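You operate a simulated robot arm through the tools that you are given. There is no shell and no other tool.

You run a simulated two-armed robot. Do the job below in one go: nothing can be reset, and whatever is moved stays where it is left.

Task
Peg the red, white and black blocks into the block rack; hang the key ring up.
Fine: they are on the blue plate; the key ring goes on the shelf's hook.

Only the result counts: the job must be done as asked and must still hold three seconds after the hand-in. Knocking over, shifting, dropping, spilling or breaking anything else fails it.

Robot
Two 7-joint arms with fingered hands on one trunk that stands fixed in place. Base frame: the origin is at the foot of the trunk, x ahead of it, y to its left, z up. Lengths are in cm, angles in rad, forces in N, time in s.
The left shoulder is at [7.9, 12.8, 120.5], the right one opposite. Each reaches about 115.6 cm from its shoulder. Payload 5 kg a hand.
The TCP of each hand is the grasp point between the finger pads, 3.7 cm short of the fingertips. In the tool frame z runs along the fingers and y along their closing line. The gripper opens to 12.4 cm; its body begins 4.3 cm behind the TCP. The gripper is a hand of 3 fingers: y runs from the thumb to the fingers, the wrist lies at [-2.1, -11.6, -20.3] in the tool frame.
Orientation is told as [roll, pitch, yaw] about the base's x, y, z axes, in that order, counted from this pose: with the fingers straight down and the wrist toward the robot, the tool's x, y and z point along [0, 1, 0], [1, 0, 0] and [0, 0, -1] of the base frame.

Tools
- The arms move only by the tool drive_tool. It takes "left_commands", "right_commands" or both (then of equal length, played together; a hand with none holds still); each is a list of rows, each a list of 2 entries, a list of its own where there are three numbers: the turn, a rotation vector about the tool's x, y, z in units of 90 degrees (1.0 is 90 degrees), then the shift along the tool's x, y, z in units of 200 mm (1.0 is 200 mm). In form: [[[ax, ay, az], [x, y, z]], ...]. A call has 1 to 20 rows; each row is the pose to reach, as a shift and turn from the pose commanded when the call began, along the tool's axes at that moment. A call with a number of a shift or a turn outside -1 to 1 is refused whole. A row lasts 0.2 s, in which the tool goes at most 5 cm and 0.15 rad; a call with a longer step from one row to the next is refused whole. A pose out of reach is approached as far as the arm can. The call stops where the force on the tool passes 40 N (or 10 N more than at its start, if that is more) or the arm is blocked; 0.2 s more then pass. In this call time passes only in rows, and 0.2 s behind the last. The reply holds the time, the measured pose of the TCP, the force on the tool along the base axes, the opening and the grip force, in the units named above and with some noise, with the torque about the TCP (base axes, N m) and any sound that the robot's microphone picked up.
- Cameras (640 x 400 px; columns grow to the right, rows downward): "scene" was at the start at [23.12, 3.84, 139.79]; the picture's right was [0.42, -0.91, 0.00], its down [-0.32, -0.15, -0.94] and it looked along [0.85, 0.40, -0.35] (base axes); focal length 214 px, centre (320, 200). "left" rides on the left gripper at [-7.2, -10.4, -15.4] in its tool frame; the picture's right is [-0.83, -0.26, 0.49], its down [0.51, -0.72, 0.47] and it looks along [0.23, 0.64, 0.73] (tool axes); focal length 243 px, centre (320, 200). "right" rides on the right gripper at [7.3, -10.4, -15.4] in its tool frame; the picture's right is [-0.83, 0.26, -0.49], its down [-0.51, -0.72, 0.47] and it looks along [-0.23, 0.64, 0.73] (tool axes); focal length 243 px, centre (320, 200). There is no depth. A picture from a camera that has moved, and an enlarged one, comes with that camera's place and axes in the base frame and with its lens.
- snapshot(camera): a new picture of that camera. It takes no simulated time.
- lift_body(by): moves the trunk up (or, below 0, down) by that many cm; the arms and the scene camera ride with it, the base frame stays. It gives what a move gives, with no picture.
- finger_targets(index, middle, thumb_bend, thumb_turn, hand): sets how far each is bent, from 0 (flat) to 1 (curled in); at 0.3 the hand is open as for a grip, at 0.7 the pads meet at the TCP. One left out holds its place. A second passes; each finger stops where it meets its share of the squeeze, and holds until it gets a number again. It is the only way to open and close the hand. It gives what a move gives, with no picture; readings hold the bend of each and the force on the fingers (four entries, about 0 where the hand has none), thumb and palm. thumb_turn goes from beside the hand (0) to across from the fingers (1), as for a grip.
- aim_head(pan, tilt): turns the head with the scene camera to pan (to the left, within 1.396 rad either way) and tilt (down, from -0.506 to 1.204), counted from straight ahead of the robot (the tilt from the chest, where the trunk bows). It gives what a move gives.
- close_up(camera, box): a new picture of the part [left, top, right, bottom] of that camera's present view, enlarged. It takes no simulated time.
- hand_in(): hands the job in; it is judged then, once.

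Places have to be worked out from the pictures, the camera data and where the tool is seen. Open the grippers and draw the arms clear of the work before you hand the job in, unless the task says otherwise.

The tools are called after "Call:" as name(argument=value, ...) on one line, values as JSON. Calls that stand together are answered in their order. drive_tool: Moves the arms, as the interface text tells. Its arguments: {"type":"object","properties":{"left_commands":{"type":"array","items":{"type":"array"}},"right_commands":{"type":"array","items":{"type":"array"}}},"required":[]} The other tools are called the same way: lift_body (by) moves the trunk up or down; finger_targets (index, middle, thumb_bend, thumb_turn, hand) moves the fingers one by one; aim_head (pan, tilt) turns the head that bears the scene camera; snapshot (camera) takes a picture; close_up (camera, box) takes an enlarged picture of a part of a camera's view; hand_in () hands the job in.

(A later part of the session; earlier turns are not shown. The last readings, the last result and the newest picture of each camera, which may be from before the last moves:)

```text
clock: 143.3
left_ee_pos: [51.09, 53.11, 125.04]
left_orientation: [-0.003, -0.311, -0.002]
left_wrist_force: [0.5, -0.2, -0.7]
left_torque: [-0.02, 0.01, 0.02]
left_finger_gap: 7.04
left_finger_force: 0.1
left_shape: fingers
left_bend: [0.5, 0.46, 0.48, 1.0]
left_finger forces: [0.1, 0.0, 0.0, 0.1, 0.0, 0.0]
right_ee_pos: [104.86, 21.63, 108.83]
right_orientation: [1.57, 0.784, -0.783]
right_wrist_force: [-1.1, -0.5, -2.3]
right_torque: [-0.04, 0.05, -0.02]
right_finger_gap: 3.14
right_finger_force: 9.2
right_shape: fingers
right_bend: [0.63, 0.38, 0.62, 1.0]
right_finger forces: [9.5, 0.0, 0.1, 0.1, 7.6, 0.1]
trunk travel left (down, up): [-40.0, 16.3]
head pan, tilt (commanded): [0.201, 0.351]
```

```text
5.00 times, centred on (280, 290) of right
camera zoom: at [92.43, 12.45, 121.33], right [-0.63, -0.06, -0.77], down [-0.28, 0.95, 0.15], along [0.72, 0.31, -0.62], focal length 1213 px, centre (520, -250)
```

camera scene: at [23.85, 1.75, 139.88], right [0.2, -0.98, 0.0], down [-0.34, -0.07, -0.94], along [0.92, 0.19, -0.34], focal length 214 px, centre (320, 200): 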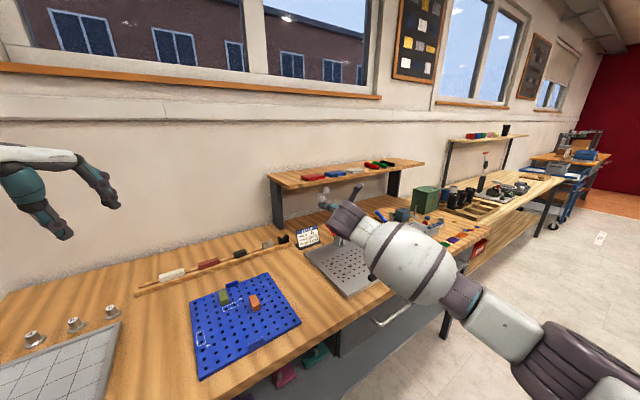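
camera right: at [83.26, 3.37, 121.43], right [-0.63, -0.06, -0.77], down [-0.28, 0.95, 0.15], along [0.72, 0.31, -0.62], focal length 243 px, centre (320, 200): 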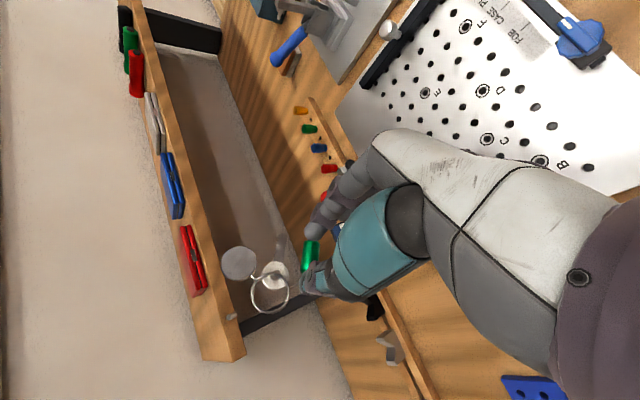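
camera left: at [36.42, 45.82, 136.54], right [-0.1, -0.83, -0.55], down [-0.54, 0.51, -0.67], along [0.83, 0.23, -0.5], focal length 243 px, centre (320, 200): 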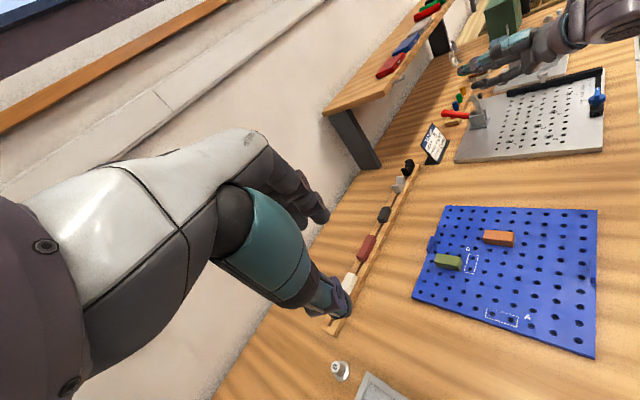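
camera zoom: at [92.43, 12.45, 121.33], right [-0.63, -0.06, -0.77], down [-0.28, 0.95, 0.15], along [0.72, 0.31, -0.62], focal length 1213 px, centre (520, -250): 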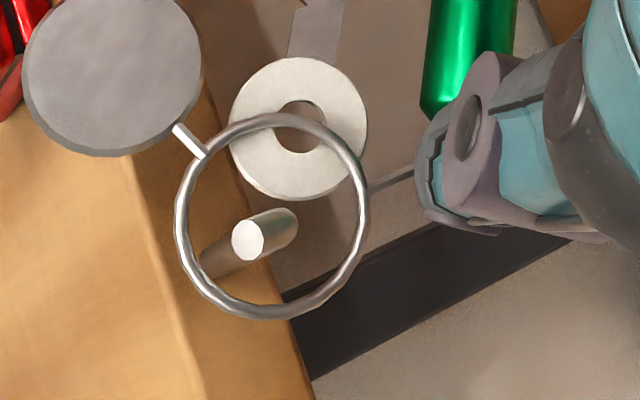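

The hook is now through the ring. I advance 0.7 cm more along the rod and lower 0.9 cm so the ring's top comes down onto the rod.

Call:
drive_tool(right_commands=[[[0, 0, 0], [0, 0, 0.02]], [[0, 0, 0], [0, 0, 0.035]], [[0, 0, 0], [-0.008, 0.008, 0.035]], [[0, 0, 0], [-0.016, 0.016, 0.035]], [[0, 0, 0], [-0.024, 0.024, 0.035]], [[0, 0, 0], [-0.032, 0.032, 0.035]]])

Call:
close_up(camera="left", box=[385, 45, 435, 82])

Call:
close_up(camera="scene", box=[290, 172, 326, 199])

Call:
close_up(camera="right", box=[230, 250, 330, 330])

```text
clock: 144.8
left_ee_pos: [51.15, 53.14, 125.11]
left_orientation: [-0.002, -0.314, 0.0]
left_wrist_force: [0.0, -0.2, -0.1]
left_torque: [-0.01, 0.0, -0.02]
left_finger_gap: 7.05
left_finger_force: 0.1
left_shape: fingers
left_bend: [0.5, 0.46, 0.48, 1.0]
left_finger forces: [0.1, 0.1, 0.1, 0.1, 0.0, 0.0]
right_ee_pos: [105.08, 22.19, 108.04]
right_orientation: [1.571, 0.783, -0.786]
right_wrist_force: [0.2, 1.2, 2.7]
right_torque: [0.07, -0.04, 0.08]
right_finger_gap: 3.1
right_finger_force: 8.4
right_shape: fingers
right_bend: [0.63, 0.38, 0.62, 1.0]
right_finger forces: [8.0, 0.0, 0.0, 0.0, 8.7, 0.1]
trunk travel left (down, up): [-40.0, 16.3]
head pan, tilt (commanded): [0.201, 0.351]
```

```text
10.81 times, centred on (410, 64) of left
camera zoom: at [36.33, 45.83, 136.55], right [-0.1, -0.83, -0.55], down [-0.54, 0.51, -0.67], along [0.84, 0.23, -0.5], focal length 2623 px, centre (-653, 1676)
```

zoom: 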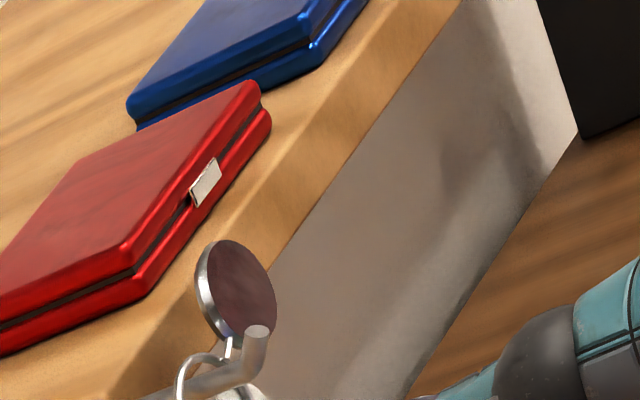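

```text
14.81 times, centred on (308, 186) of scene
camera zoom: at [23.76, 1.77, 139.91], right [0.2, -0.98, 0.0], down [-0.34, -0.07, -0.94], along [0.92, 0.19, -0.34], focal length 3177 px, centre (498, 415)
```

zoom: 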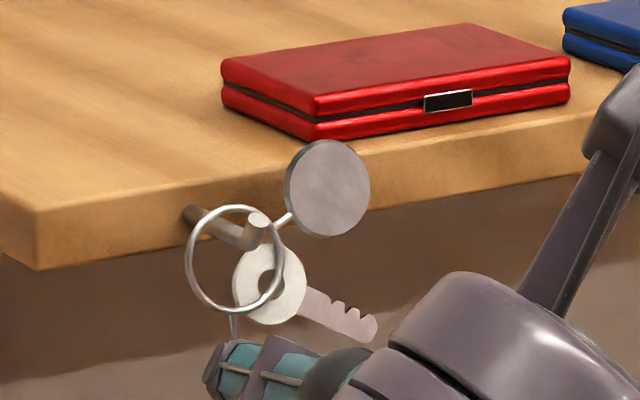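

```text
5.00 times, centred on (280, 290) of right
camera zoom: at [92.8, 12.95, 120.48], right [-0.63, -0.06, -0.77], down [-0.28, 0.95, 0.15], along [0.72, 0.31, -0.62], focal length 1213 px, centre (520, -250)
```

zoom: 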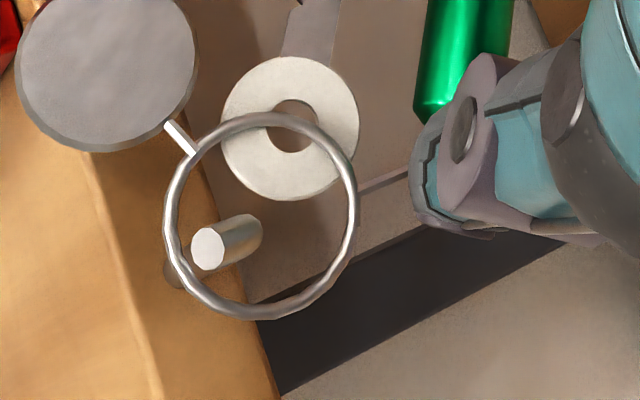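

The ring's top rests on the rod (≈2.7 N up). I release gently: first a small opening of index and thumb.

Call:
finger_targets(hand="right", index=0.6, thumb_bend=0.58)

Call:
close_up(camera="scene", box=[285, 170, 335, 207])

Call:
close_up(camera="right", box=[220, 220, 350, 330])

Call:
close_up(camera="left", box=[375, 45, 455, 105])

```text
clock: 145.8
left_ee_pos: [51.11, 53.24, 125.17]
left_orientation: [-0.002, -0.311, 0.001]
left_wrist_force: [-0.4, -0.6, -1.0]
left_torque: [-0.01, -0.03, 0.01]
left_finger_gap: 7.03
left_finger_force: 0.0
left_shape: fingers
left_bend: [0.5, 0.46, 0.48, 1.0]
left_finger forces: [0.1, 0.1, 0.0, 0.0, 0.0, 0.0]
right_ee_pos: [105.23, 22.28, 107.86]
right_orientation: [1.57, 0.787, -0.784]
right_wrist_force: [0.0, 0.1, 1.2]
right_torque: [-0.01, 0.01, 0.03]
right_finger_gap: 4.07
right_finger_force: 0.0
right_shape: fingers
right_bend: [0.6, 0.38, 0.57, 1.0]
right_finger forces: [0.0, 0.0, 0.0, 0.0, 0.0, 0.0]
trunk travel left (down, up): [-40.0, 16.3]
head pan, tilt (commanded): [0.201, 0.351]
```

```text
10.81 times, centred on (310, 188) of scene
camera zoom: at [23.81, 1.75, 139.89], right [0.2, -0.98, 0.0], down [-0.34, -0.07, -0.94], along [0.92, 0.19, -0.34], focal length 2319 px, centre (428, 324)
```

zoom: 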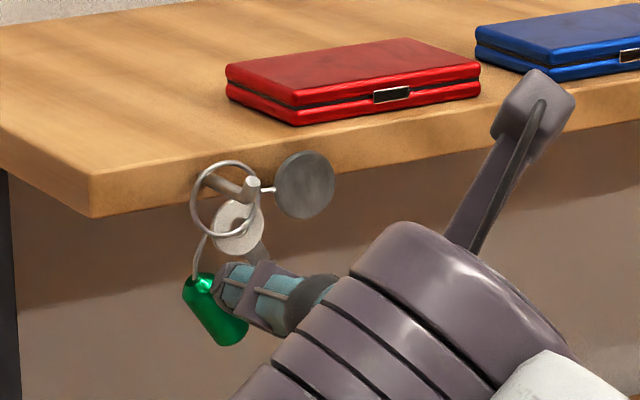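

```text
3.64 times, centred on (285, 275) of right
camera zoom: at [92.86, 12.91, 120.39], right [-0.63, -0.06, -0.77], down [-0.28, 0.95, 0.15], along [0.72, 0.31, -0.62], focal length 882 px, centre (447, -73)
```

zoom: 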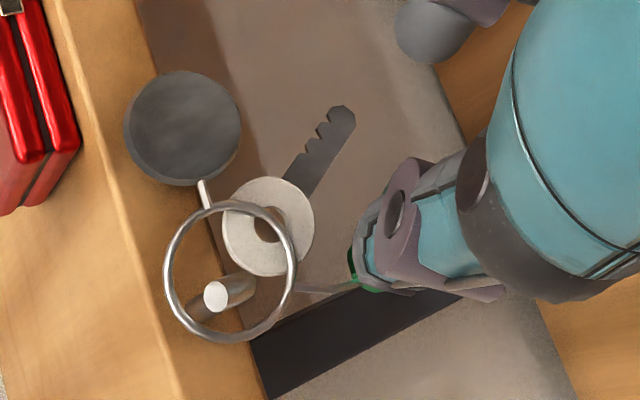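

```text
6.67 times, centred on (415, 75) of left
camera zoom: at [36.37, 45.82, 136.54], right [-0.1, -0.83, -0.55], down [-0.54, 0.51, -0.67], along [0.84, 0.23, -0.5], focal length 1618 px, centre (-313, 1033)
```

zoom: 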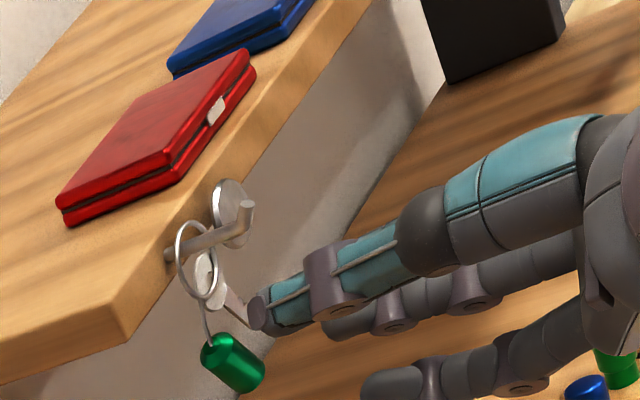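

It hangs on the hook: ring around the rod behind the tip, fob swung down beside the thumb. I retreat the hand slowly straight back.

Call:
drive_tool(right_commands=[[[0, 0, 0], [0.002, 0.002, -0.01]], [[0, 0, 0], [0.004, 0.004, -0.03]], [[0, 0, 0], [0.006, 0.006, -0.06]], [[0, 0, 0], [0.006, 0.006, -0.1]]])

Call:
close_up(camera="scene", box=[285, 170, 335, 207])

Call:
close_up(camera="left", box=[375, 45, 455, 105])

Call:
close_up(camera="right", box=[200, 200, 350, 330])

```text
clock: 146.8
left_ee_pos: [51.06, 53.07, 125.15]
left_orientation: [0.0, -0.314, 0.0]
left_wrist_force: [-0.1, 0.2, 0.0]
left_torque: [0.04, 0.0, 0.0]
left_finger_gap: 7.04
left_finger_force: 0.1
left_shape: fingers
left_bend: [0.5, 0.46, 0.48, 1.0]
left_finger forces: [0.0, 0.0, 0.0, 0.1, 0.0, 0.0]
right_ee_pos: [103.95, 20.64, 108.1]
right_orientation: [1.571, 0.784, -0.787]
right_wrist_force: [-0.1, -0.4, -0.1]
right_torque: [-0.01, 0.02, 0.05]
right_finger_gap: 4.07
right_finger_force: 0.1
right_shape: fingers
right_bend: [0.6, 0.38, 0.57, 1.0]
right_finger forces: [0.0, 0.0, 0.0, 0.1, 0.0, 0.0]
trunk travel left (down, up): [-40.0, 16.3]
head pan, tilt (commanded): [0.201, 0.351]
```

```text
10.81 times, centred on (310, 188) of scene
camera zoom: at [23.81, 1.7, 139.89], right [0.2, -0.98, 0.0], down [-0.34, -0.07, -0.94], along [0.92, 0.19, -0.34], focal length 2319 px, centre (428, 324)
```

zoom: 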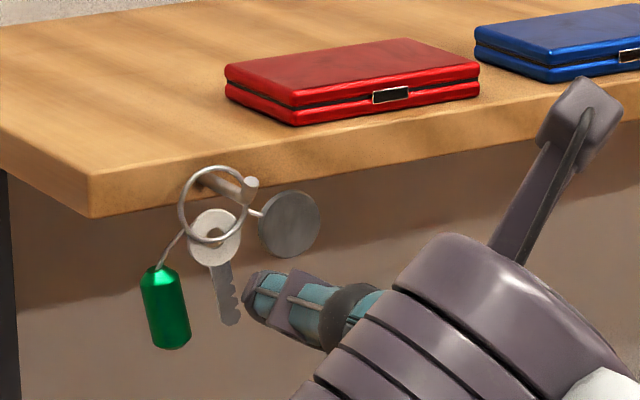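

```text
6.67 times, centred on (415, 75) of left
camera zoom: at [36.37, 45.77, 136.56], right [-0.1, -0.83, -0.55], down [-0.54, 0.51, -0.67], along [0.84, 0.23, -0.5], focal length 1618 px, centre (-313, 1033)
```

zoom: 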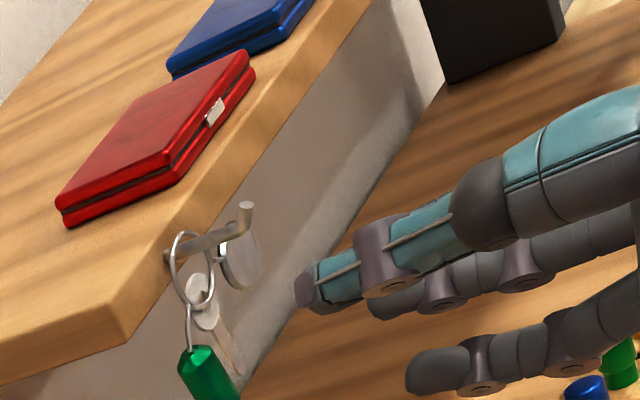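

```text
3.08 times, centred on (275, 265) of right
camera zoom: at [91.6, 11.26, 120.56], right [-0.63, -0.06, -0.77], down [-0.28, 0.95, 0.15], along [0.72, 0.31, -0.62], focal length 746 px, centre (458, 0)
```

zoom: 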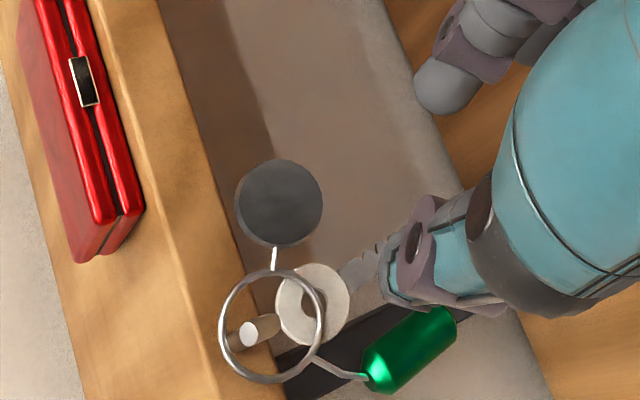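

The key ring hangs freely on the hook. I draw the right arm back along its approach path.

Call:
drive_tool(right_commands=[[[0, 0, 0], [0, 0, -0.1]], [[0, 0, 0], [0, 0, -0.22]], [[0, 0, 0], [0, 0, -0.34]], [[0, 0, 0], [0, 0, -0.46]], [[0, 0, 0], [0, 0, -0.6]]])

Call:
drive_tool(right_commands=[[[0, 0, 0], [0.035, -0.1125, -0.067]], [[0, 0, 0], [0.07, -0.225, -0.133]], [[0, 0, 0], [0.104, -0.3375, -0.2]], [[0, 0, 0], [0.139, -0.45, -0.267]], [[0, 0, 0], [0.174, -0.5625, -0.333]], [[0, 0, 0], [0.2085, -0.675, -0.4]]])

Call:
close_up(camera="scene", box=[280, 165, 340, 210])

Call:
snapshot(camera="scene")

```text
clock: 147.9
left_ee_pos: [51.06, 53.01, 125.14]
left_orientation: [0.0, -0.315, -0.001]
left_wrist_force: [0.7, -1.7, -0.8]
left_torque: [0.01, -0.02, 0.0]
left_finger_gap: 7.03
left_finger_force: 0.1
left_shape: fingers
left_bend: [0.5, 0.46, 0.48, 1.0]
left_finger forces: [0.0, 0.0, 0.0, 0.0, 0.0, 0.0]
right_ee_pos: [95.55, 11.81, 107.87]
right_orientation: [1.569, 0.786, -0.785]
right_wrist_force: [-0.7, 0.0, 0.7]
right_torque: [0.02, -0.01, 0.03]
right_finger_gap: 4.07
right_finger_force: 0.1
right_shape: fingers
right_bend: [0.6, 0.38, 0.57, 1.0]
right_finger forces: [0.0, 0.1, 0.0, 0.0, 0.0, 0.1]
trunk travel left (down, up): [-40.0, 16.3]
head pan, tilt (commanded): [0.201, 0.351]
```

```text
clock: 149.3
left_ee_pos: [51.0, 53.14, 125.2]
left_orientation: [-0.003, -0.313, 0.0]
left_wrist_force: [-0.2, -0.1, 1.3]
left_torque: [0.01, 0.0, 0.0]
left_finger_gap: 7.04
left_finger_force: 0.1
left_shape: fingers
left_bend: [0.5, 0.46, 0.48, 1.0]
left_finger forces: [0.0, 0.0, 0.0, 0.0, 0.0, 0.1]
right_ee_pos: [85.04, 11.21, 120.57]
right_orientation: [1.571, 0.785, -0.785]
right_wrist_force: [-0.7, 0.0, -0.1]
right_torque: [0.01, -0.01, 0.02]
right_finger_gap: 4.08
right_finger_force: 0.0
right_shape: fingers
right_bend: [0.6, 0.38, 0.57, 1.0]
right_finger forces: [0.1, 0.0, 0.0, 0.0, 0.0, 0.0]
trunk travel left (down, up): [-40.0, 16.3]
head pan, tilt (commanded): [0.201, 0.351]
```

```text
8.89 times, centred on (310, 188) of scene
camera zoom: at [23.74, 1.73, 139.91], right [0.2, -0.98, 0.0], down [-0.34, -0.07, -0.94], along [0.92, 0.19, -0.34], focal length 1906 px, centre (409, 311)
```

zoom: 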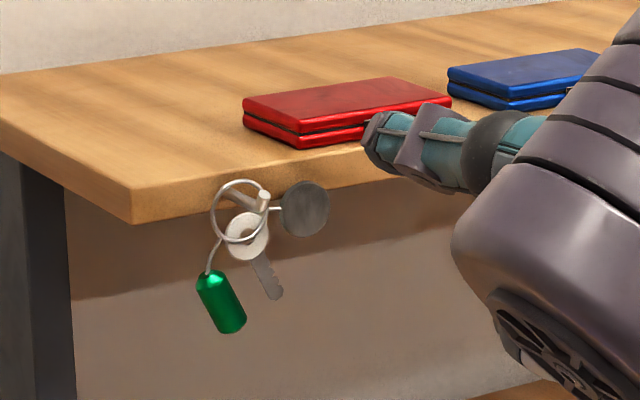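

```text
taken
camera scene: at [23.74, 1.73, 139.91], right [0.2, -0.98, 0.0], down [-0.34, -0.07, -0.94], along [0.92, 0.19, -0.34], focal length 214 px, centre (320, 200)
```

scene: 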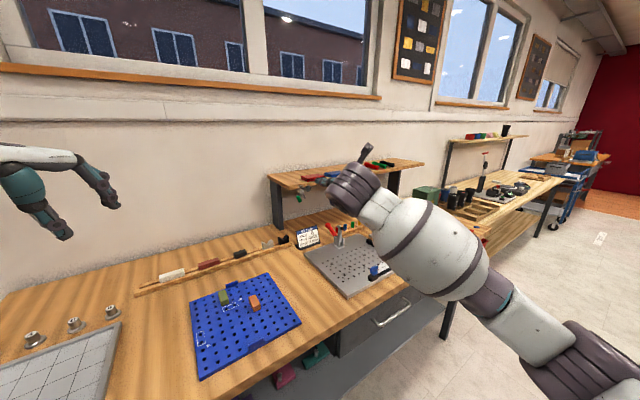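

The key ring hangs and swings lightly. I rotate the right hand back to fingers-down and return it toward its starting place, opening it.

Call:
drive_tool(right_commands=[[[-0.0404, -0.0593, -0.0133], [0, 0, 0]], [[-0.0809, -0.1186, -0.0267], [0, 0, 0]], [[-0.1213, -0.1779, -0.04], [0, 0, 0]], [[-0.1617, -0.2372, -0.0533], [0, 0, 0]], [[-0.2022, -0.2965, -0.0667], [0, 0, 0]], [[-0.2426, -0.3558, -0.08], [0, 0, 0]], [[-0.283, -0.4151, -0.0933], [0, 0, 0]], [[-0.3235, -0.4744, -0.1067], [0, 0, 0]], [[-0.3639, -0.5337, -0.12], [0, 0, 0]], [[-0.4043, -0.593, -0.1333], [0, 0, 0]], [[-0.4448, -0.6523, -0.1467], [0, 0, 0]], [[-0.4852, -0.7116, -0.16], [0, 0, 0]], [[-0.5256, -0.7709, -0.1733], [0, 0, 0]], [[-0.5661, -0.8302, -0.1867], [0, 0, 0]]])

Call:
drive_tool(right_commands=[[[0, 0, -0.08], [-0.1, -0.08, -0.1]], [[0, 0, -0.16], [-0.2, -0.16, -0.2]], [[0, 0, -0.24], [-0.3, -0.24, -0.3]], [[0, 0, -0.32], [-0.4, -0.32, -0.4]], [[0, 0, -0.4], [-0.5, -0.4, -0.5]], [[0, 0, -0.48], [-0.6, -0.48, -0.6]], [[0, 0, -0.56], [-0.7, -0.56, -0.7]], [[0, 0, -0.64], [-0.8, -0.64, -0.75]], [[0, 0, -0.7], [-0.9, -0.7, -0.75]], [[0, 0, -0.762], [-0.98, -0.75, -0.75]]])

Call:
finger_targets(hand="right", index=0.3, middle=0.3, thumb_bend=0.3)

Call:
finger_targets(hand="left", index=0.3, middle=0.3, thumb_bend=0.3)

Call:
snapshot(camera="scene")

Call:
close_up(camera="scene", box=[280, 165, 340, 210])

```text
clock: 152.3
left_ee_pos: [51.06, 53.33, 125.12]
left_orientation: [-0.001, -0.311, 0.001]
left_wrist_force: [0.5, 0.4, -0.5]
left_torque: [-0.03, -0.04, 0.0]
left_finger_gap: 7.05
left_finger_force: 0.1
left_shape: fingers
left_bend: [0.5, 0.46, 0.48, 1.0]
left_finger forces: [0.0, 0.0, 0.1, 0.0, 0.0, 0.1]
right_ee_pos: [85.01, 11.34, 120.57]
right_orientation: [-0.003, 0.002, -1.197]
right_wrist_force: [-0.4, 0.2, 0.1]
right_torque: [-0.05, -0.02, 0.0]
right_finger_gap: 4.1
right_finger_force: 0.1
right_shape: fingers
right_bend: [0.6, 0.38, 0.57, 1.0]
right_finger forces: [0.0, 0.0, 0.0, 0.0, 0.0, 0.0]
trunk travel left (down, up): [-40.0, 16.3]
head pan, tilt (commanded): [0.201, 0.351]
```

```text
clock: 154.6
left_ee_pos: [51.08, 53.08, 125.29]
left_orientation: [0.001, -0.315, 0.001]
left_wrist_force: [-0.9, -0.2, 0.2]
left_torque: [-0.04, -0.01, 0.0]
left_finger_gap: 7.05
left_finger_force: 0.1
left_shape: fingers
left_bend: [0.5, 0.46, 0.48, 1.0]
left_finger forces: [0.1, 0.0, 0.0, 0.0, 0.1, 0.1]
right_ee_pos: [61.41, 17.92, 135.68]
right_orientation: [-0.001, -0.002, 0.003]
right_wrist_force: [0.6, 0.6, -0.1]
right_torque: [-0.03, -0.03, -0.06]
right_finger_gap: 4.05
right_finger_force: 0.1
right_shape: fingers
right_bend: [0.6, 0.38, 0.57, 1.0]
right_finger forces: [0.1, 0.1, 0.0, 0.0, 0.1, 0.1]
trunk travel left (down, up): [-40.0, 16.3]
head pan, tilt (commanded): [0.201, 0.351]
```

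```text
clock: 155.6
left_ee_pos: [51.01, 53.18, 125.15]
left_orientation: [-0.002, -0.312, 0.0]
left_wrist_force: [0.8, -0.3, 0.0]
left_torque: [0.03, 0.0, -0.02]
left_finger_gap: 7.05
left_finger_force: 0.0
left_shape: fingers
left_bend: [0.5, 0.46, 0.48, 1.0]
left_finger forces: [0.0, 0.0, 0.0, 0.0, 0.0, 0.0]
right_ee_pos: [61.38, 18.06, 135.61]
right_orientation: [0.001, -0.001, -0.001]
right_wrist_force: [-0.7, -0.6, 0.4]
right_torque: [-0.04, -0.02, 0.0]
right_finger_gap: 12.85
right_finger_force: 0.3
right_shape: fingers
right_bend: [0.3, 0.3, 0.3, 0.98]
right_finger forces: [0.1, 0.1, 0.0, 0.0, 0.1, 0.0]
trunk travel left (down, up): [-40.0, 16.3]
head pan, tilt (commanded): [0.201, 0.351]
```

```text
clock: 156.6
left_ee_pos: [51.1, 53.14, 125.14]
left_orientation: [-0.002, -0.313, 0.001]
left_wrist_force: [-1.1, 0.1, 0.0]
left_torque: [0.02, -0.01, -0.01]
left_finger_gap: 12.81
left_finger_force: 0.1
left_shape: fingers
left_bend: [0.3, 0.3, 0.3, 0.98]
left_finger forces: [0.0, 0.1, 0.0, 0.0, 0.1, 0.0]
right_ee_pos: [61.4, 17.88, 135.57]
right_orientation: [0.001, 0.001, 0.0]
right_wrist_force: [-0.3, 0.4, 0.3]
right_torque: [-0.02, -0.01, 0.02]
right_finger_gap: 12.82
right_finger_force: 0.1
right_shape: fingers
right_bend: [0.3, 0.3, 0.3, 0.98]
right_finger forces: [0.0, 0.0, 0.0, 0.0, 0.1, 0.0]
trunk travel left (down, up): [-40.0, 16.3]
head pan, tilt (commanded): [0.201, 0.351]
```

```text
taken
camera scene: at [23.82, 1.75, 139.89], right [0.2, -0.98, 0.0], down [-0.34, -0.07, -0.94], along [0.92, 0.19, -0.34], focal length 214 px, centre (320, 200)
```

scene: 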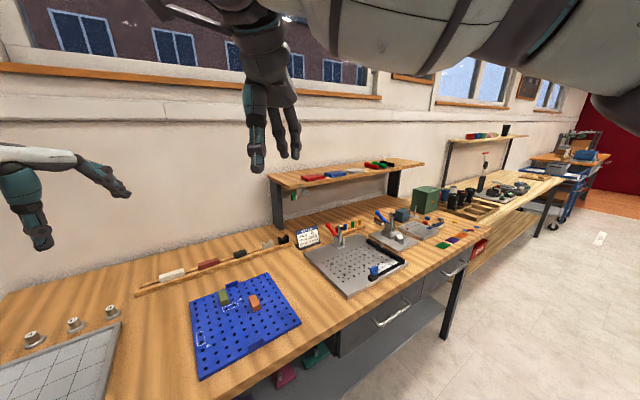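

```text
8.89 times, centred on (310, 188) of scene
camera zoom: at [23.82, 1.75, 139.89], right [0.2, -0.98, 0.0], down [-0.34, -0.07, -0.94], along [0.92, 0.19, -0.34], focal length 1906 px, centre (409, 311)
```

zoom: 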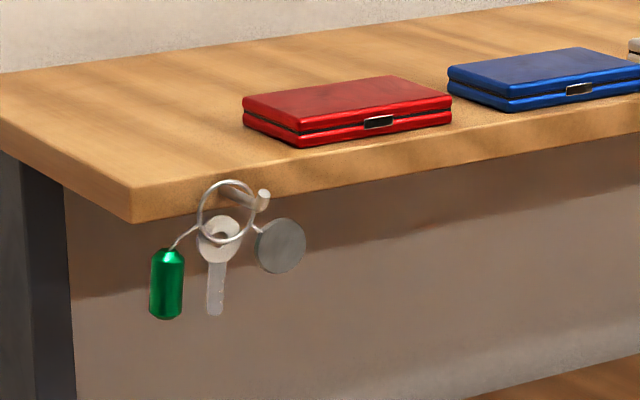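

The key ring hangs stably on the hook and both hands are open. I check the rack, plate and other items one last time.

Call:
aim_head(pan=0.5, tilt=0.6)

Call:
snapshot(camera="scene")

Call:
close_up(camera="scene", box=[225, 160, 365, 215])

Call:
close_up(camera="scene", box=[266, 180, 298, 204])

Call:
close_up(camera="scene", box=[296, 178, 322, 197])

Call:
close_up(camera="scene", box=[255, 200, 365, 280])

```text
clock: 157.3
left_ee_pos: [51.1, 53.17, 125.15]
left_orientation: [-0.001, -0.314, 0.0]
left_wrist_force: [-0.4, 0.0, 0.2]
left_torque: [-0.01, -0.02, -0.02]
left_finger_gap: 12.84
left_finger_force: 0.1
left_shape: fingers
left_bend: [0.3, 0.3, 0.3, 0.98]
left_finger forces: [0.1, 0.0, 0.1, 0.0, 0.1, 0.1]
right_ee_pos: [61.38, 17.98, 135.58]
right_orientation: [0.001, 0.0, 0.0]
right_wrist_force: [0.1, -0.7, -0.1]
right_torque: [0.02, 0.0, -0.01]
right_finger_gap: 12.83
right_finger_force: 0.1
right_shape: fingers
right_bend: [0.3, 0.3, 0.3, 0.98]
right_finger forces: [0.0, 0.0, 0.0, 0.0, 0.1, 0.0]
trunk travel left (down, up): [-40.0, 16.3]
head pan, tilt (commanded): [0.499, 0.6]
```

```text
taken
camera scene: at [22.46, 4.12, 137.62], right [0.48, -0.88, 0.0], down [-0.5, -0.27, -0.83], along [0.72, 0.39, -0.56], focal length 214 px, centre (320, 200)
```

scene: 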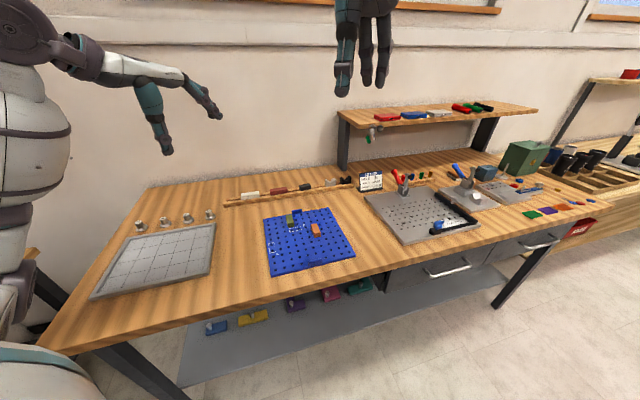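

```text
4.57 times, centred on (295, 188) of scene
camera zoom: at [22.46, 4.12, 137.62], right [0.48, -0.88, 0.0], down [-0.5, -0.27, -0.83], along [0.72, 0.39, -0.56], focal length 980 px, centre (434, 257)
```

zoom: 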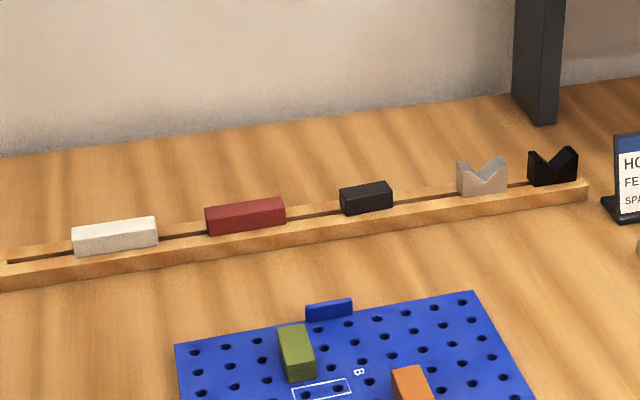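

```text
16.00 times, centred on (282, 192) of scene
camera zoom: at [22.46, 4.12, 137.62], right [0.48, -0.88, 0.0], down [-0.5, -0.27, -0.83], along [0.72, 0.39, -0.56], focal length 3432 px, centre (928, 328)
```

zoom: 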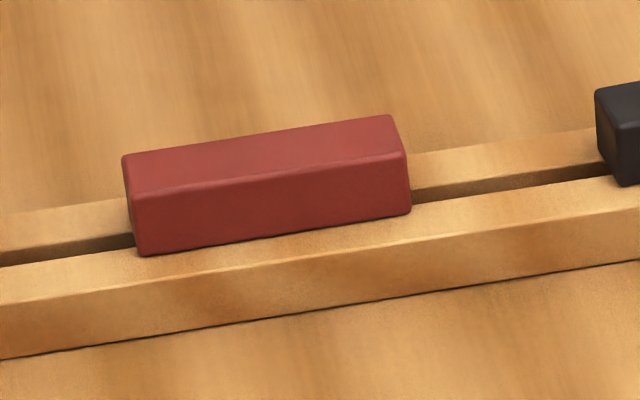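

```text
16.00 times, centred on (309, 188) of scene
camera zoom: at [22.46, 4.12, 137.62], right [0.48, -0.88, 0.0], down [-0.5, -0.27, -0.83], along [0.72, 0.39, -0.56], focal length 3432 px, centre (496, 400)
```

zoom: 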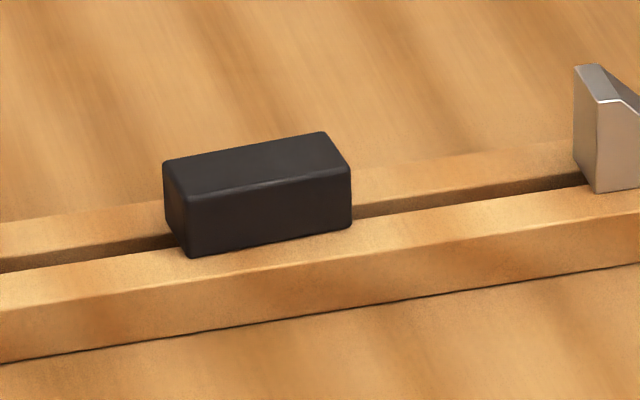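

```text
5.00 times, centred on (310, 240) of scene
camera zoom: at [22.46, 4.12, 137.62], right [0.48, -0.88, 0.0], down [-0.5, -0.27, -0.83], along [0.72, 0.39, -0.56], focal length 1072 px, centre (370, 0)
```

zoom: 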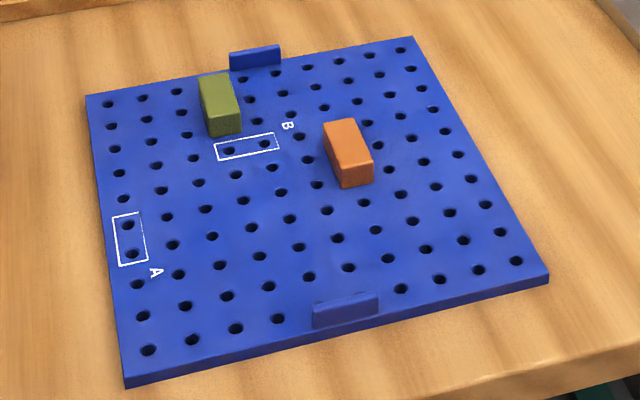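

All blocks are seated; but comparing hole pixels with the first picture, the blue plate seems to have crept ~5 mm toward me. I compare the rack the same way with an identical crop to the earlier one.

Call:
close_up(camera="scene", box=[215, 170, 365, 215])

Call:
close_up(camera="scene", box=[320, 165, 370, 197])

Call:
close_up(camera="scene", box=[215, 175, 295, 225])

```text
4.27 times, centred on (290, 192) of scene
camera zoom: at [22.46, 4.12, 137.62], right [0.48, -0.88, 0.0], down [-0.5, -0.27, -0.83], along [0.72, 0.39, -0.56], focal length 915 px, centre (448, 232)
```

zoom: 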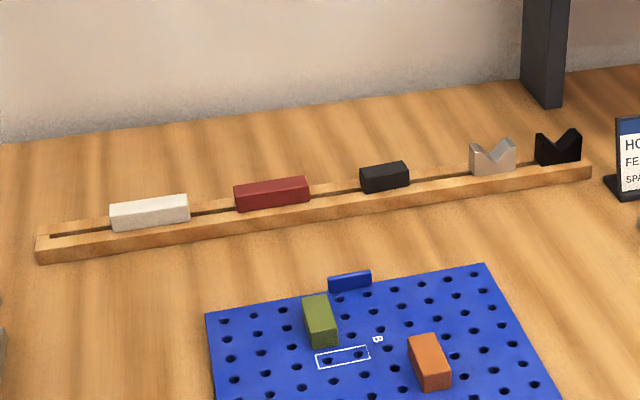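

```text
12.50 times, centred on (345, 181) of scene
camera zoom: at [22.46, 4.12, 137.62], right [0.48, -0.88, 0.0], down [-0.5, -0.27, -0.83], along [0.72, 0.39, -0.56], focal length 2681 px, centre (8, 438)
```

zoom: 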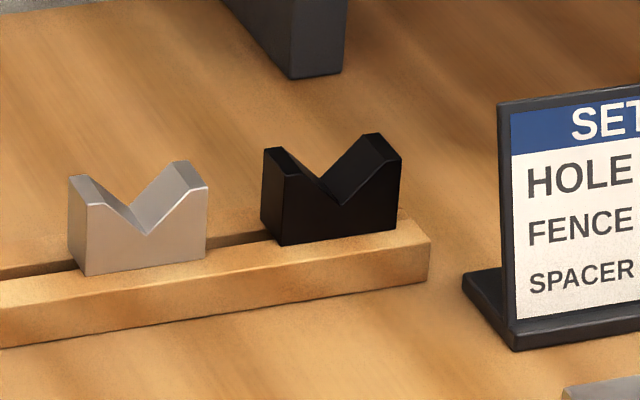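

```text
8.00 times, centred on (255, 200) of scene
camera zoom: at [22.46, 4.12, 137.62], right [0.48, -0.88, 0.0], down [-0.5, -0.27, -0.83], along [0.72, 0.39, -0.56], focal length 1716 px, centre (840, 200)
```

zoom: 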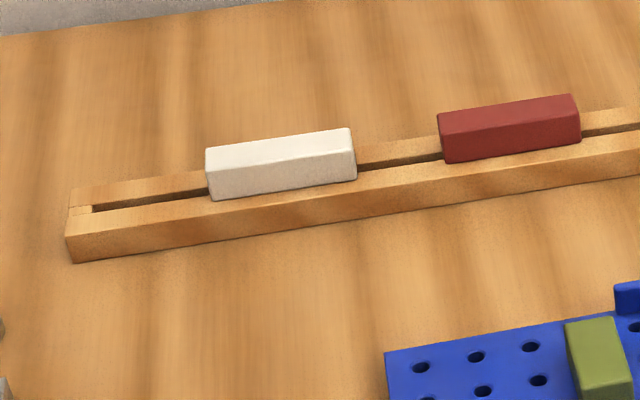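

The rack and V-blocks have not moved at all; only the plate crept ~5 mm toward me (left side a bit more) during the pick-ups. I'll nudge it gently back: first bring the right hand, yawed 45°, in front of the plate's near edge, well above.

Call:
drive_tool(right_commands=[[[0, 0, -0.0625], [0.022, -0.059, 0.1125]], [[0, 0, -0.125], [0.044, -0.1175, 0.225]], [[0, 0, -0.1875], [0.066, -0.176, 0.3375]], [[0, 0, -0.25], [0.0875, -0.235, 0.45]], [[0, 0, -0.3125], [0.109, -0.294, 0.5625]], [[0, 0, -0.375], [0.131, -0.3525, 0.675]], [[0, 0, -0.4375], [0.153, -0.411, 0.7875]], [[0, 0, -0.5], [0.175, -0.47, 0.9]]])

Call:
finger_targets(hand="right", index=0.5, middle=0.78, thumb_bend=0.45)

Call:
snapshot(camera="right")

Call:
snapshot(camera="scene")

```text
clock: 159.2
left_ee_pos: [51.28, 53.11, 125.08]
left_orientation: [-0.001, -0.312, 0.001]
left_wrist_force: [0.1, 0.5, 0.6]
left_torque: [-0.03, 0.02, 0.01]
left_finger_gap: 12.8
left_finger_force: 0.1
left_shape: fingers
left_bend: [0.3, 0.3, 0.3, 0.98]
left_finger forces: [0.0, 0.0, 0.0, 0.0, 0.0, 0.0]
right_ee_pos: [51.88, 21.32, 117.07]
right_orientation: [0.0, 0.0, 0.788]
right_wrist_force: [0.4, 0.6, 0.0]
right_torque: [-0.02, 0.03, 0.02]
right_finger_gap: 12.88
right_finger_force: 0.1
right_shape: fingers
right_bend: [0.3, 0.3, 0.3, 0.98]
right_finger forces: [0.0, 0.1, 0.1, 0.0, 0.0, 0.0]
trunk travel left (down, up): [-40.0, 16.3]
head pan, tilt (commanded): [0.499, 0.6]
```

```text
clock: 160.2
left_ee_pos: [51.17, 53.18, 125.12]
left_orientation: [-0.002, -0.312, -0.002]
left_wrist_force: [0.5, 0.0, -0.5]
left_torque: [0.01, 0.0, -0.02]
left_finger_gap: 12.83
left_finger_force: 0.0
left_shape: fingers
left_bend: [0.3, 0.3, 0.3, 0.98]
left_finger forces: [0.0, 0.0, 0.0, 0.0, 0.0, 0.1]
right_ee_pos: [51.86, 21.38, 117.1]
right_orientation: [0.0, 0.0, 0.786]
right_wrist_force: [0.7, 0.3, 0.0]
right_torque: [-0.02, -0.01, -0.01]
right_finger_gap: 7.57
right_finger_force: 0.0
right_shape: fingers
right_bend: [0.5, 0.78, 0.45, 0.99]
right_finger forces: [0.0, 0.1, 0.0, 0.1, 0.0, 0.1]
trunk travel left (down, up): [-40.0, 16.3]
head pan, tilt (commanded): [0.499, 0.6]
```

```text
taken
camera right: at [39.45, 19.14, 132.55], right [0.77, -0.4, 0.49], down [-0.15, -0.87, -0.47], along [0.62, 0.29, -0.73], focal length 243 px, centre (320, 200)
```

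right: 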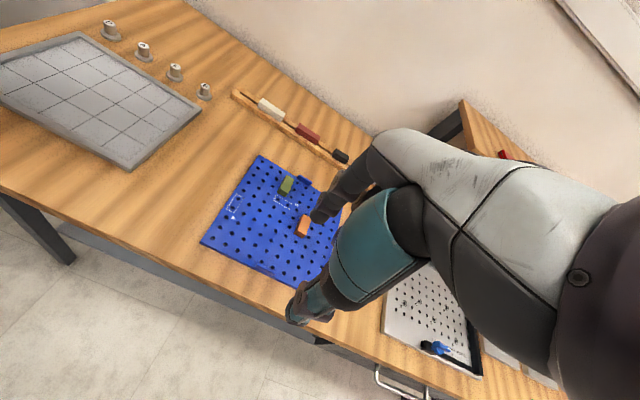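

```text
taken
camera scene: at [22.46, 4.12, 137.61], right [0.48, -0.88, 0.0], down [-0.5, -0.27, -0.83], along [0.72, 0.4, -0.56], focal length 214 px, centre (320, 200)
```

scene: 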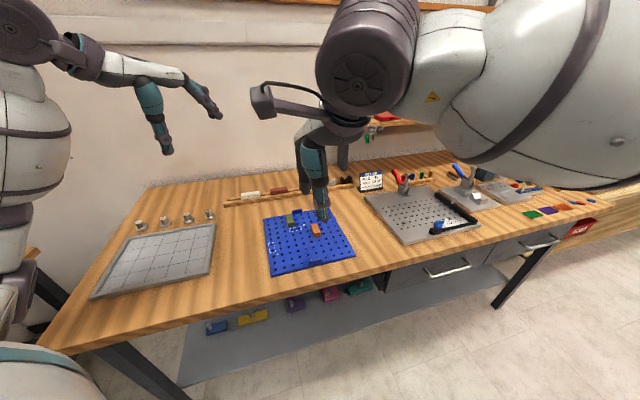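

The hand is above the bench strip in front of the plate. I descend to z≈97.5 and look at the index fingertip versus the plate edge.

Call:
drive_tool(right_commands=[[[0, 0, 0], [0, 0, 0.2]], [[0, 0, 0], [0, 0, 0.4]], [[0, 0, 0], [0, 0, 0.6]], [[0, 0, 0], [0, 0, 0.8]], [[0, 0, 0], [0, 0, 0.98]]])

Call:
close_up(camera="scene", box=[250, 200, 370, 300])

Call:
close_up(camera="right", box=[180, 150, 380, 320])

Call:
close_up(camera="left", box=[400, 190, 640, 400])

```text
clock: 161.3
left_ee_pos: [51.16, 53.11, 125.12]
left_orientation: [-0.002, -0.313, 0.0]
left_wrist_force: [1.1, 1.3, -0.1]
left_torque: [0.01, 0.01, 0.01]
left_finger_gap: 12.81
left_finger_force: 0.0
left_shape: fingers
left_bend: [0.3, 0.3, 0.3, 0.98]
left_finger forces: [0.1, 0.0, 0.0, 0.0, 0.0, 0.1]
right_ee_pos: [52.05, 21.38, 97.62]
right_orientation: [0.0, 0.0, 0.784]
right_wrist_force: [-0.7, 0.6, 0.6]
right_torque: [0.03, 0.0, 0.01]
right_finger_gap: 7.6
right_finger_force: 0.2
right_shape: fingers
right_bend: [0.5, 0.78, 0.45, 0.99]
right_finger forces: [0.1, 0.0, 0.1, 0.0, 0.0, 0.0]
trunk travel left (down, up): [-40.0, 16.3]
head pan, tilt (commanded): [0.499, 0.6]
```

```text
4.00 times, centred on (310, 250) of scene
camera zoom: at [22.5, 4.11, 137.61], right [0.48, -0.88, 0.0], down [-0.5, -0.27, -0.82], along [0.72, 0.4, -0.57], focal length 858 px, centre (360, 0)
```

zoom: 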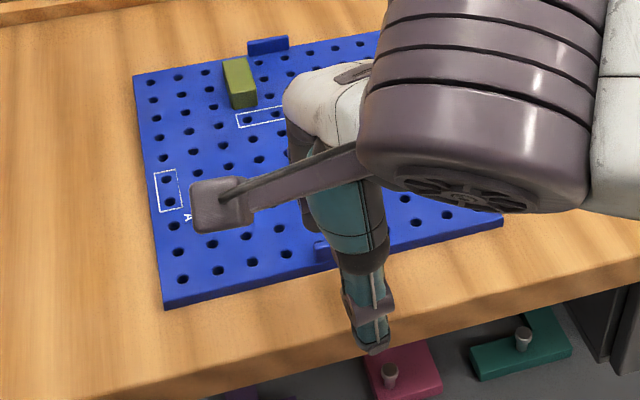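

```text
2.35 times, centred on (280, 235) of right
camera zoom: at [39.73, 19.09, 112.99], right [0.77, -0.4, 0.49], down [-0.15, -0.87, -0.47], along [0.62, 0.29, -0.73], focal length 571 px, centre (414, 118)
```

zoom: 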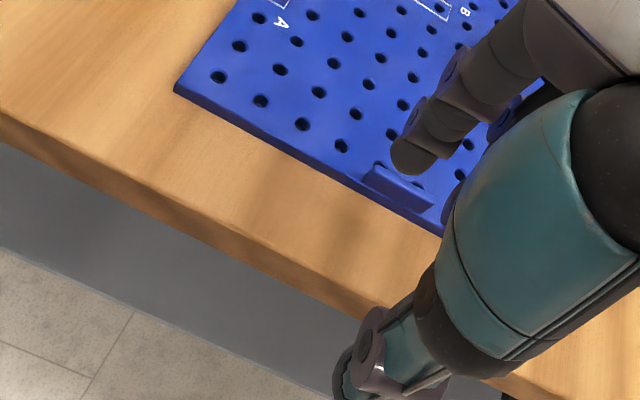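

```text
1.90 times, centred on (520, 295) of left
camera zoom: at [36.43, 45.8, 136.53], right [-0.1, -0.83, -0.55], down [-0.54, 0.51, -0.67], along [0.83, 0.23, -0.5], focal length 462 px, centre (-61, 19)
```

zoom: 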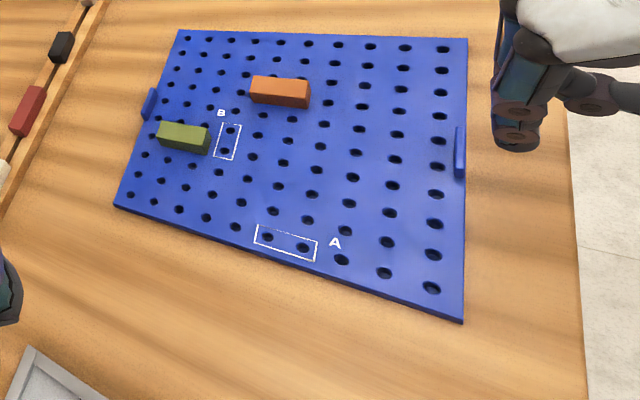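

From the left camera I see the index tip (along 20.6) in front of the plate edge, left of its tab, with ~1.6 cm gap. I lower to z≈91.2 in front of the edge.

Call:
drive_tool(right_commands=[[[0, 0, 0], [0, 0, 0.12]], [[0, 0, 0], [0, 0, 0.22]], [[0, 0, 0], [0, 0, 0.29]], [[0, 0, 0], [0, 0, 0.32]]])

Call:
close_up(camera="left", box=[560, 220, 640, 300])

Call:
close_up(camera="right", box=[260, 150, 380, 250])

```text
clock: 162.3
left_ee_pos: [51.08, 53.07, 125.11]
left_orientation: [-0.001, -0.313, -0.001]
left_wrist_force: [-1.0, -0.5, 0.0]
left_torque: [-0.01, -0.03, 0.0]
left_finger_gap: 12.85
left_finger_force: 0.1
left_shape: fingers
left_bend: [0.3, 0.3, 0.3, 0.98]
left_finger forces: [0.0, 0.0, 0.1, 0.0, 0.1, 0.0]
right_ee_pos: [52.15, 21.4, 91.46]
right_orientation: [0.001, 0.001, 0.785]
right_wrist_force: [0.3, 0.7, -0.1]
right_torque: [-0.03, -0.02, -0.03]
right_finger_gap: 7.58
right_finger_force: 0.0
right_shape: fingers
right_bend: [0.5, 0.78, 0.45, 0.99]
right_finger forces: [0.1, 0.0, 0.0, 0.0, 0.0, 0.0]
trunk travel left (down, up): [-40.0, 16.3]
head pan, tilt (commanded): [0.499, 0.6]
```

```text
5.00 times, centred on (600, 260) of left
camera zoom: at [36.41, 45.81, 136.53], right [-0.1, -0.83, -0.55], down [-0.54, 0.51, -0.67], along [0.83, 0.23, -0.5], focal length 1213 px, centre (-1080, -100)
```

zoom: 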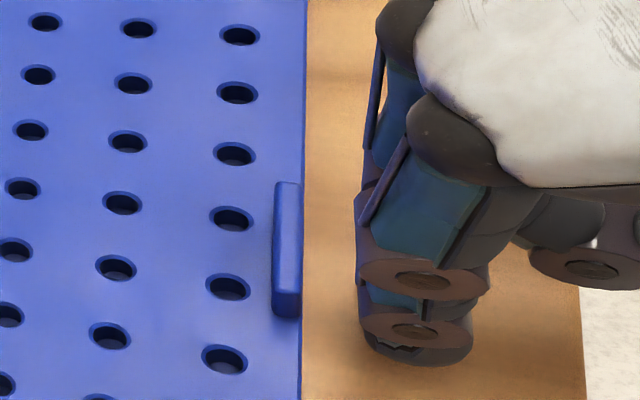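

```text
4.00 times, centred on (320, 200) of right
camera zoom: at [39.72, 19.13, 106.82], right [0.77, -0.4, 0.49], down [-0.15, -0.87, -0.47], along [0.62, 0.29, -0.73], focal length 970 px, centre (320, 200)
```

zoom: 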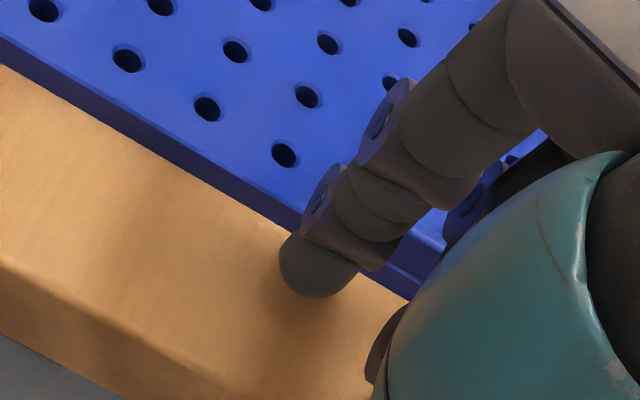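

The finger is ~1.5 cm in front of the plate's edge. I lower another 7 mm so the tip is at edge height, checking force.

Call:
drive_tool(right_commands=[[[0, 0, 0], [0, 0, 0.012]], [[0, 0, 0], [0, 0, 0.024]], [[0, 0, 0], [0, 0, 0.034]]])

Call:
close_up(camera="right", box=[260, 150, 380, 250])

```text
clock: 163.2
left_ee_pos: [51.25, 53.09, 125.12]
left_orientation: [-0.001, -0.314, -0.001]
left_wrist_force: [0.1, -0.5, 1.1]
left_torque: [-0.05, -0.03, 0.03]
left_finger_gap: 12.83
left_finger_force: 0.1
left_shape: fingers
left_bend: [0.3, 0.3, 0.3, 0.98]
left_finger forces: [0.0, 0.1, 0.1, 0.0, 0.0, 0.1]
right_ee_pos: [52.09, 21.35, 90.85]
right_orientation: [0.0, -0.001, 0.786]
right_wrist_force: [0.5, -0.5, 0.4]
right_torque: [-0.01, 0.03, 0.01]
right_finger_gap: 7.6
right_finger_force: 0.0
right_shape: fingers
right_bend: [0.5, 0.78, 0.45, 0.99]
right_finger forces: [0.0, 0.0, 0.0, 0.0, 0.0, 0.0]
trunk travel left (down, up): [-40.0, 16.3]
head pan, tilt (commanded): [0.499, 0.6]
```

```text
4.00 times, centred on (320, 200) of right
camera zoom: at [39.66, 19.13, 106.14], right [0.77, -0.4, 0.49], down [-0.15, -0.87, -0.47], along [0.62, 0.29, -0.73], focal length 970 px, centre (320, 200)
```

zoom: 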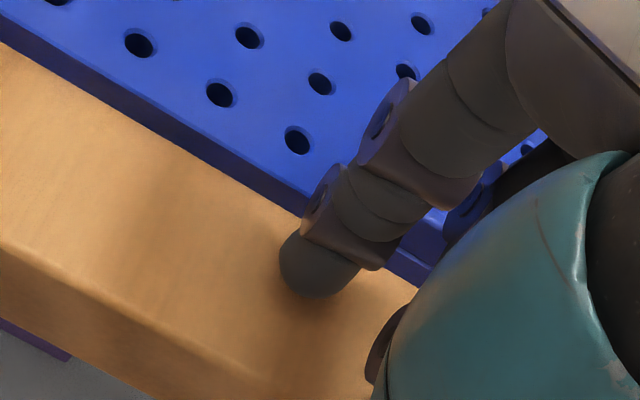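

No table contact yet; I lower 3 mm more and then advance slowly toward the plate edge.

Call:
drive_tool(right_commands=[[[0, 0, 0], [0, 0, 0.008]], [[0, 0, 0], [0, 0, 0.015]], [[0, 0, 0], [0, 0.02, 0.015]], [[0, 0, 0], [0, 0.04, 0.015]], [[0, 0, 0], [0, 0.055, 0.015]]])

Call:
close_up(camera="left", box=[560, 220, 640, 300])

```text
clock: 164.3
left_ee_pos: [51.18, 53.21, 125.23]
left_orientation: [-0.002, -0.312, 0.0]
left_wrist_force: [-0.8, 0.1, 0.5]
left_torque: [-0.01, -0.02, -0.03]
left_finger_gap: 12.83
left_finger_force: 0.1
left_shape: fingers
left_bend: [0.3, 0.3, 0.3, 0.98]
left_finger forces: [0.0, 0.0, 0.0, 0.0, 0.0, 0.0]
right_ee_pos: [52.77, 22.37, 90.58]
right_orientation: [0.001, 0.001, 0.785]
right_wrist_force: [-0.8, 0.3, -0.8]
right_torque: [0.0, 0.0, -0.03]
right_finger_gap: 7.57
right_finger_force: 0.1
right_shape: fingers
right_bend: [0.5, 0.78, 0.45, 0.99]
right_finger forces: [0.0, 0.0, 0.0, 0.0, 0.0, 0.0]
trunk travel left (down, up): [-40.0, 16.3]
head pan, tilt (commanded): [0.499, 0.6]
```

```text
5.00 times, centred on (600, 260) of left
camera zoom: at [36.38, 45.83, 136.53], right [-0.1, -0.83, -0.55], down [-0.54, 0.51, -0.67], along [0.84, 0.23, -0.5], focal length 1213 px, centre (-1080, -100)
```

zoom: 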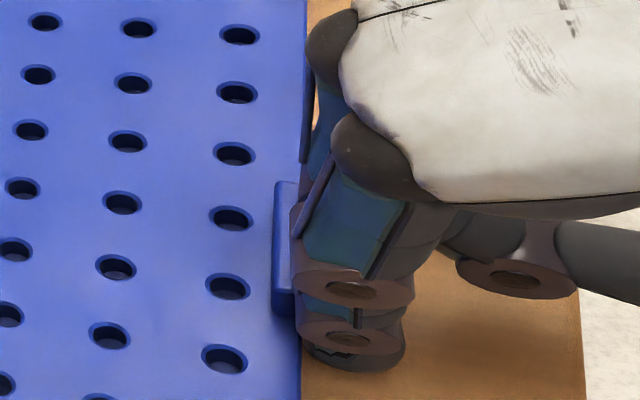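

Nearly touching. I advance 3 mm and check force and hole positions.

Call:
drive_tool(right_commands=[[[0, 0, 0], [0, 0.005, 0]], [[0, 0, 0], [0, 0.01, 0]], [[0, 0, 0], [0, 0.015, 0]]])

Call:
close_up(camera="left", box=[560, 220, 640, 300])

```text
clock: 165.2
left_ee_pos: [51.15, 53.15, 125.15]
left_orientation: [0.0, -0.313, 0.001]
left_wrist_force: [0.0, -0.4, 0.1]
left_torque: [0.01, 0.02, 0.04]
left_finger_gap: 12.84
left_finger_force: 0.1
left_shape: fingers
left_bend: [0.3, 0.3, 0.3, 0.98]
left_finger forces: [0.0, 0.0, 0.1, 0.0, 0.0, 0.0]
right_ee_pos: [53.05, 22.32, 90.52]
right_orientation: [0.001, 0.0, 0.786]
right_wrist_force: [-0.9, -0.9, 1.0]
right_torque: [0.01, 0.02, 0.0]
right_finger_gap: 7.43
right_finger_force: 0.5
right_shape: fingers
right_bend: [0.51, 0.78, 0.45, 0.99]
right_finger forces: [1.5, 0.0, 0.1, 0.0, 0.1, 0.1]
trunk travel left (down, up): [-40.0, 16.3]
head pan, tilt (commanded): [0.499, 0.6]
```

```text
5.00 times, centred on (600, 260) of left
camera zoom: at [36.36, 45.8, 136.55], right [-0.1, -0.83, -0.55], down [-0.54, 0.51, -0.67], along [0.84, 0.23, -0.5], focal length 1213 px, centre (-1080, -100)
```

zoom: 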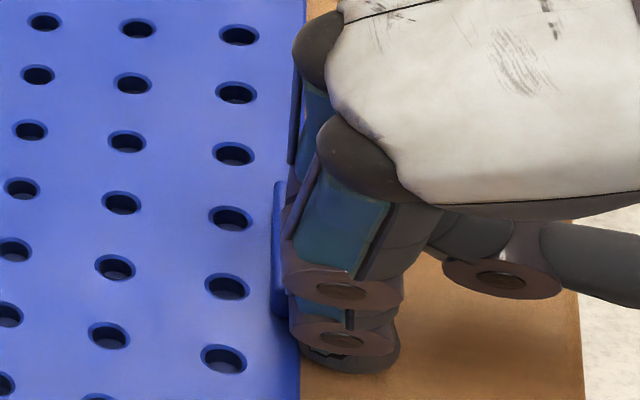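

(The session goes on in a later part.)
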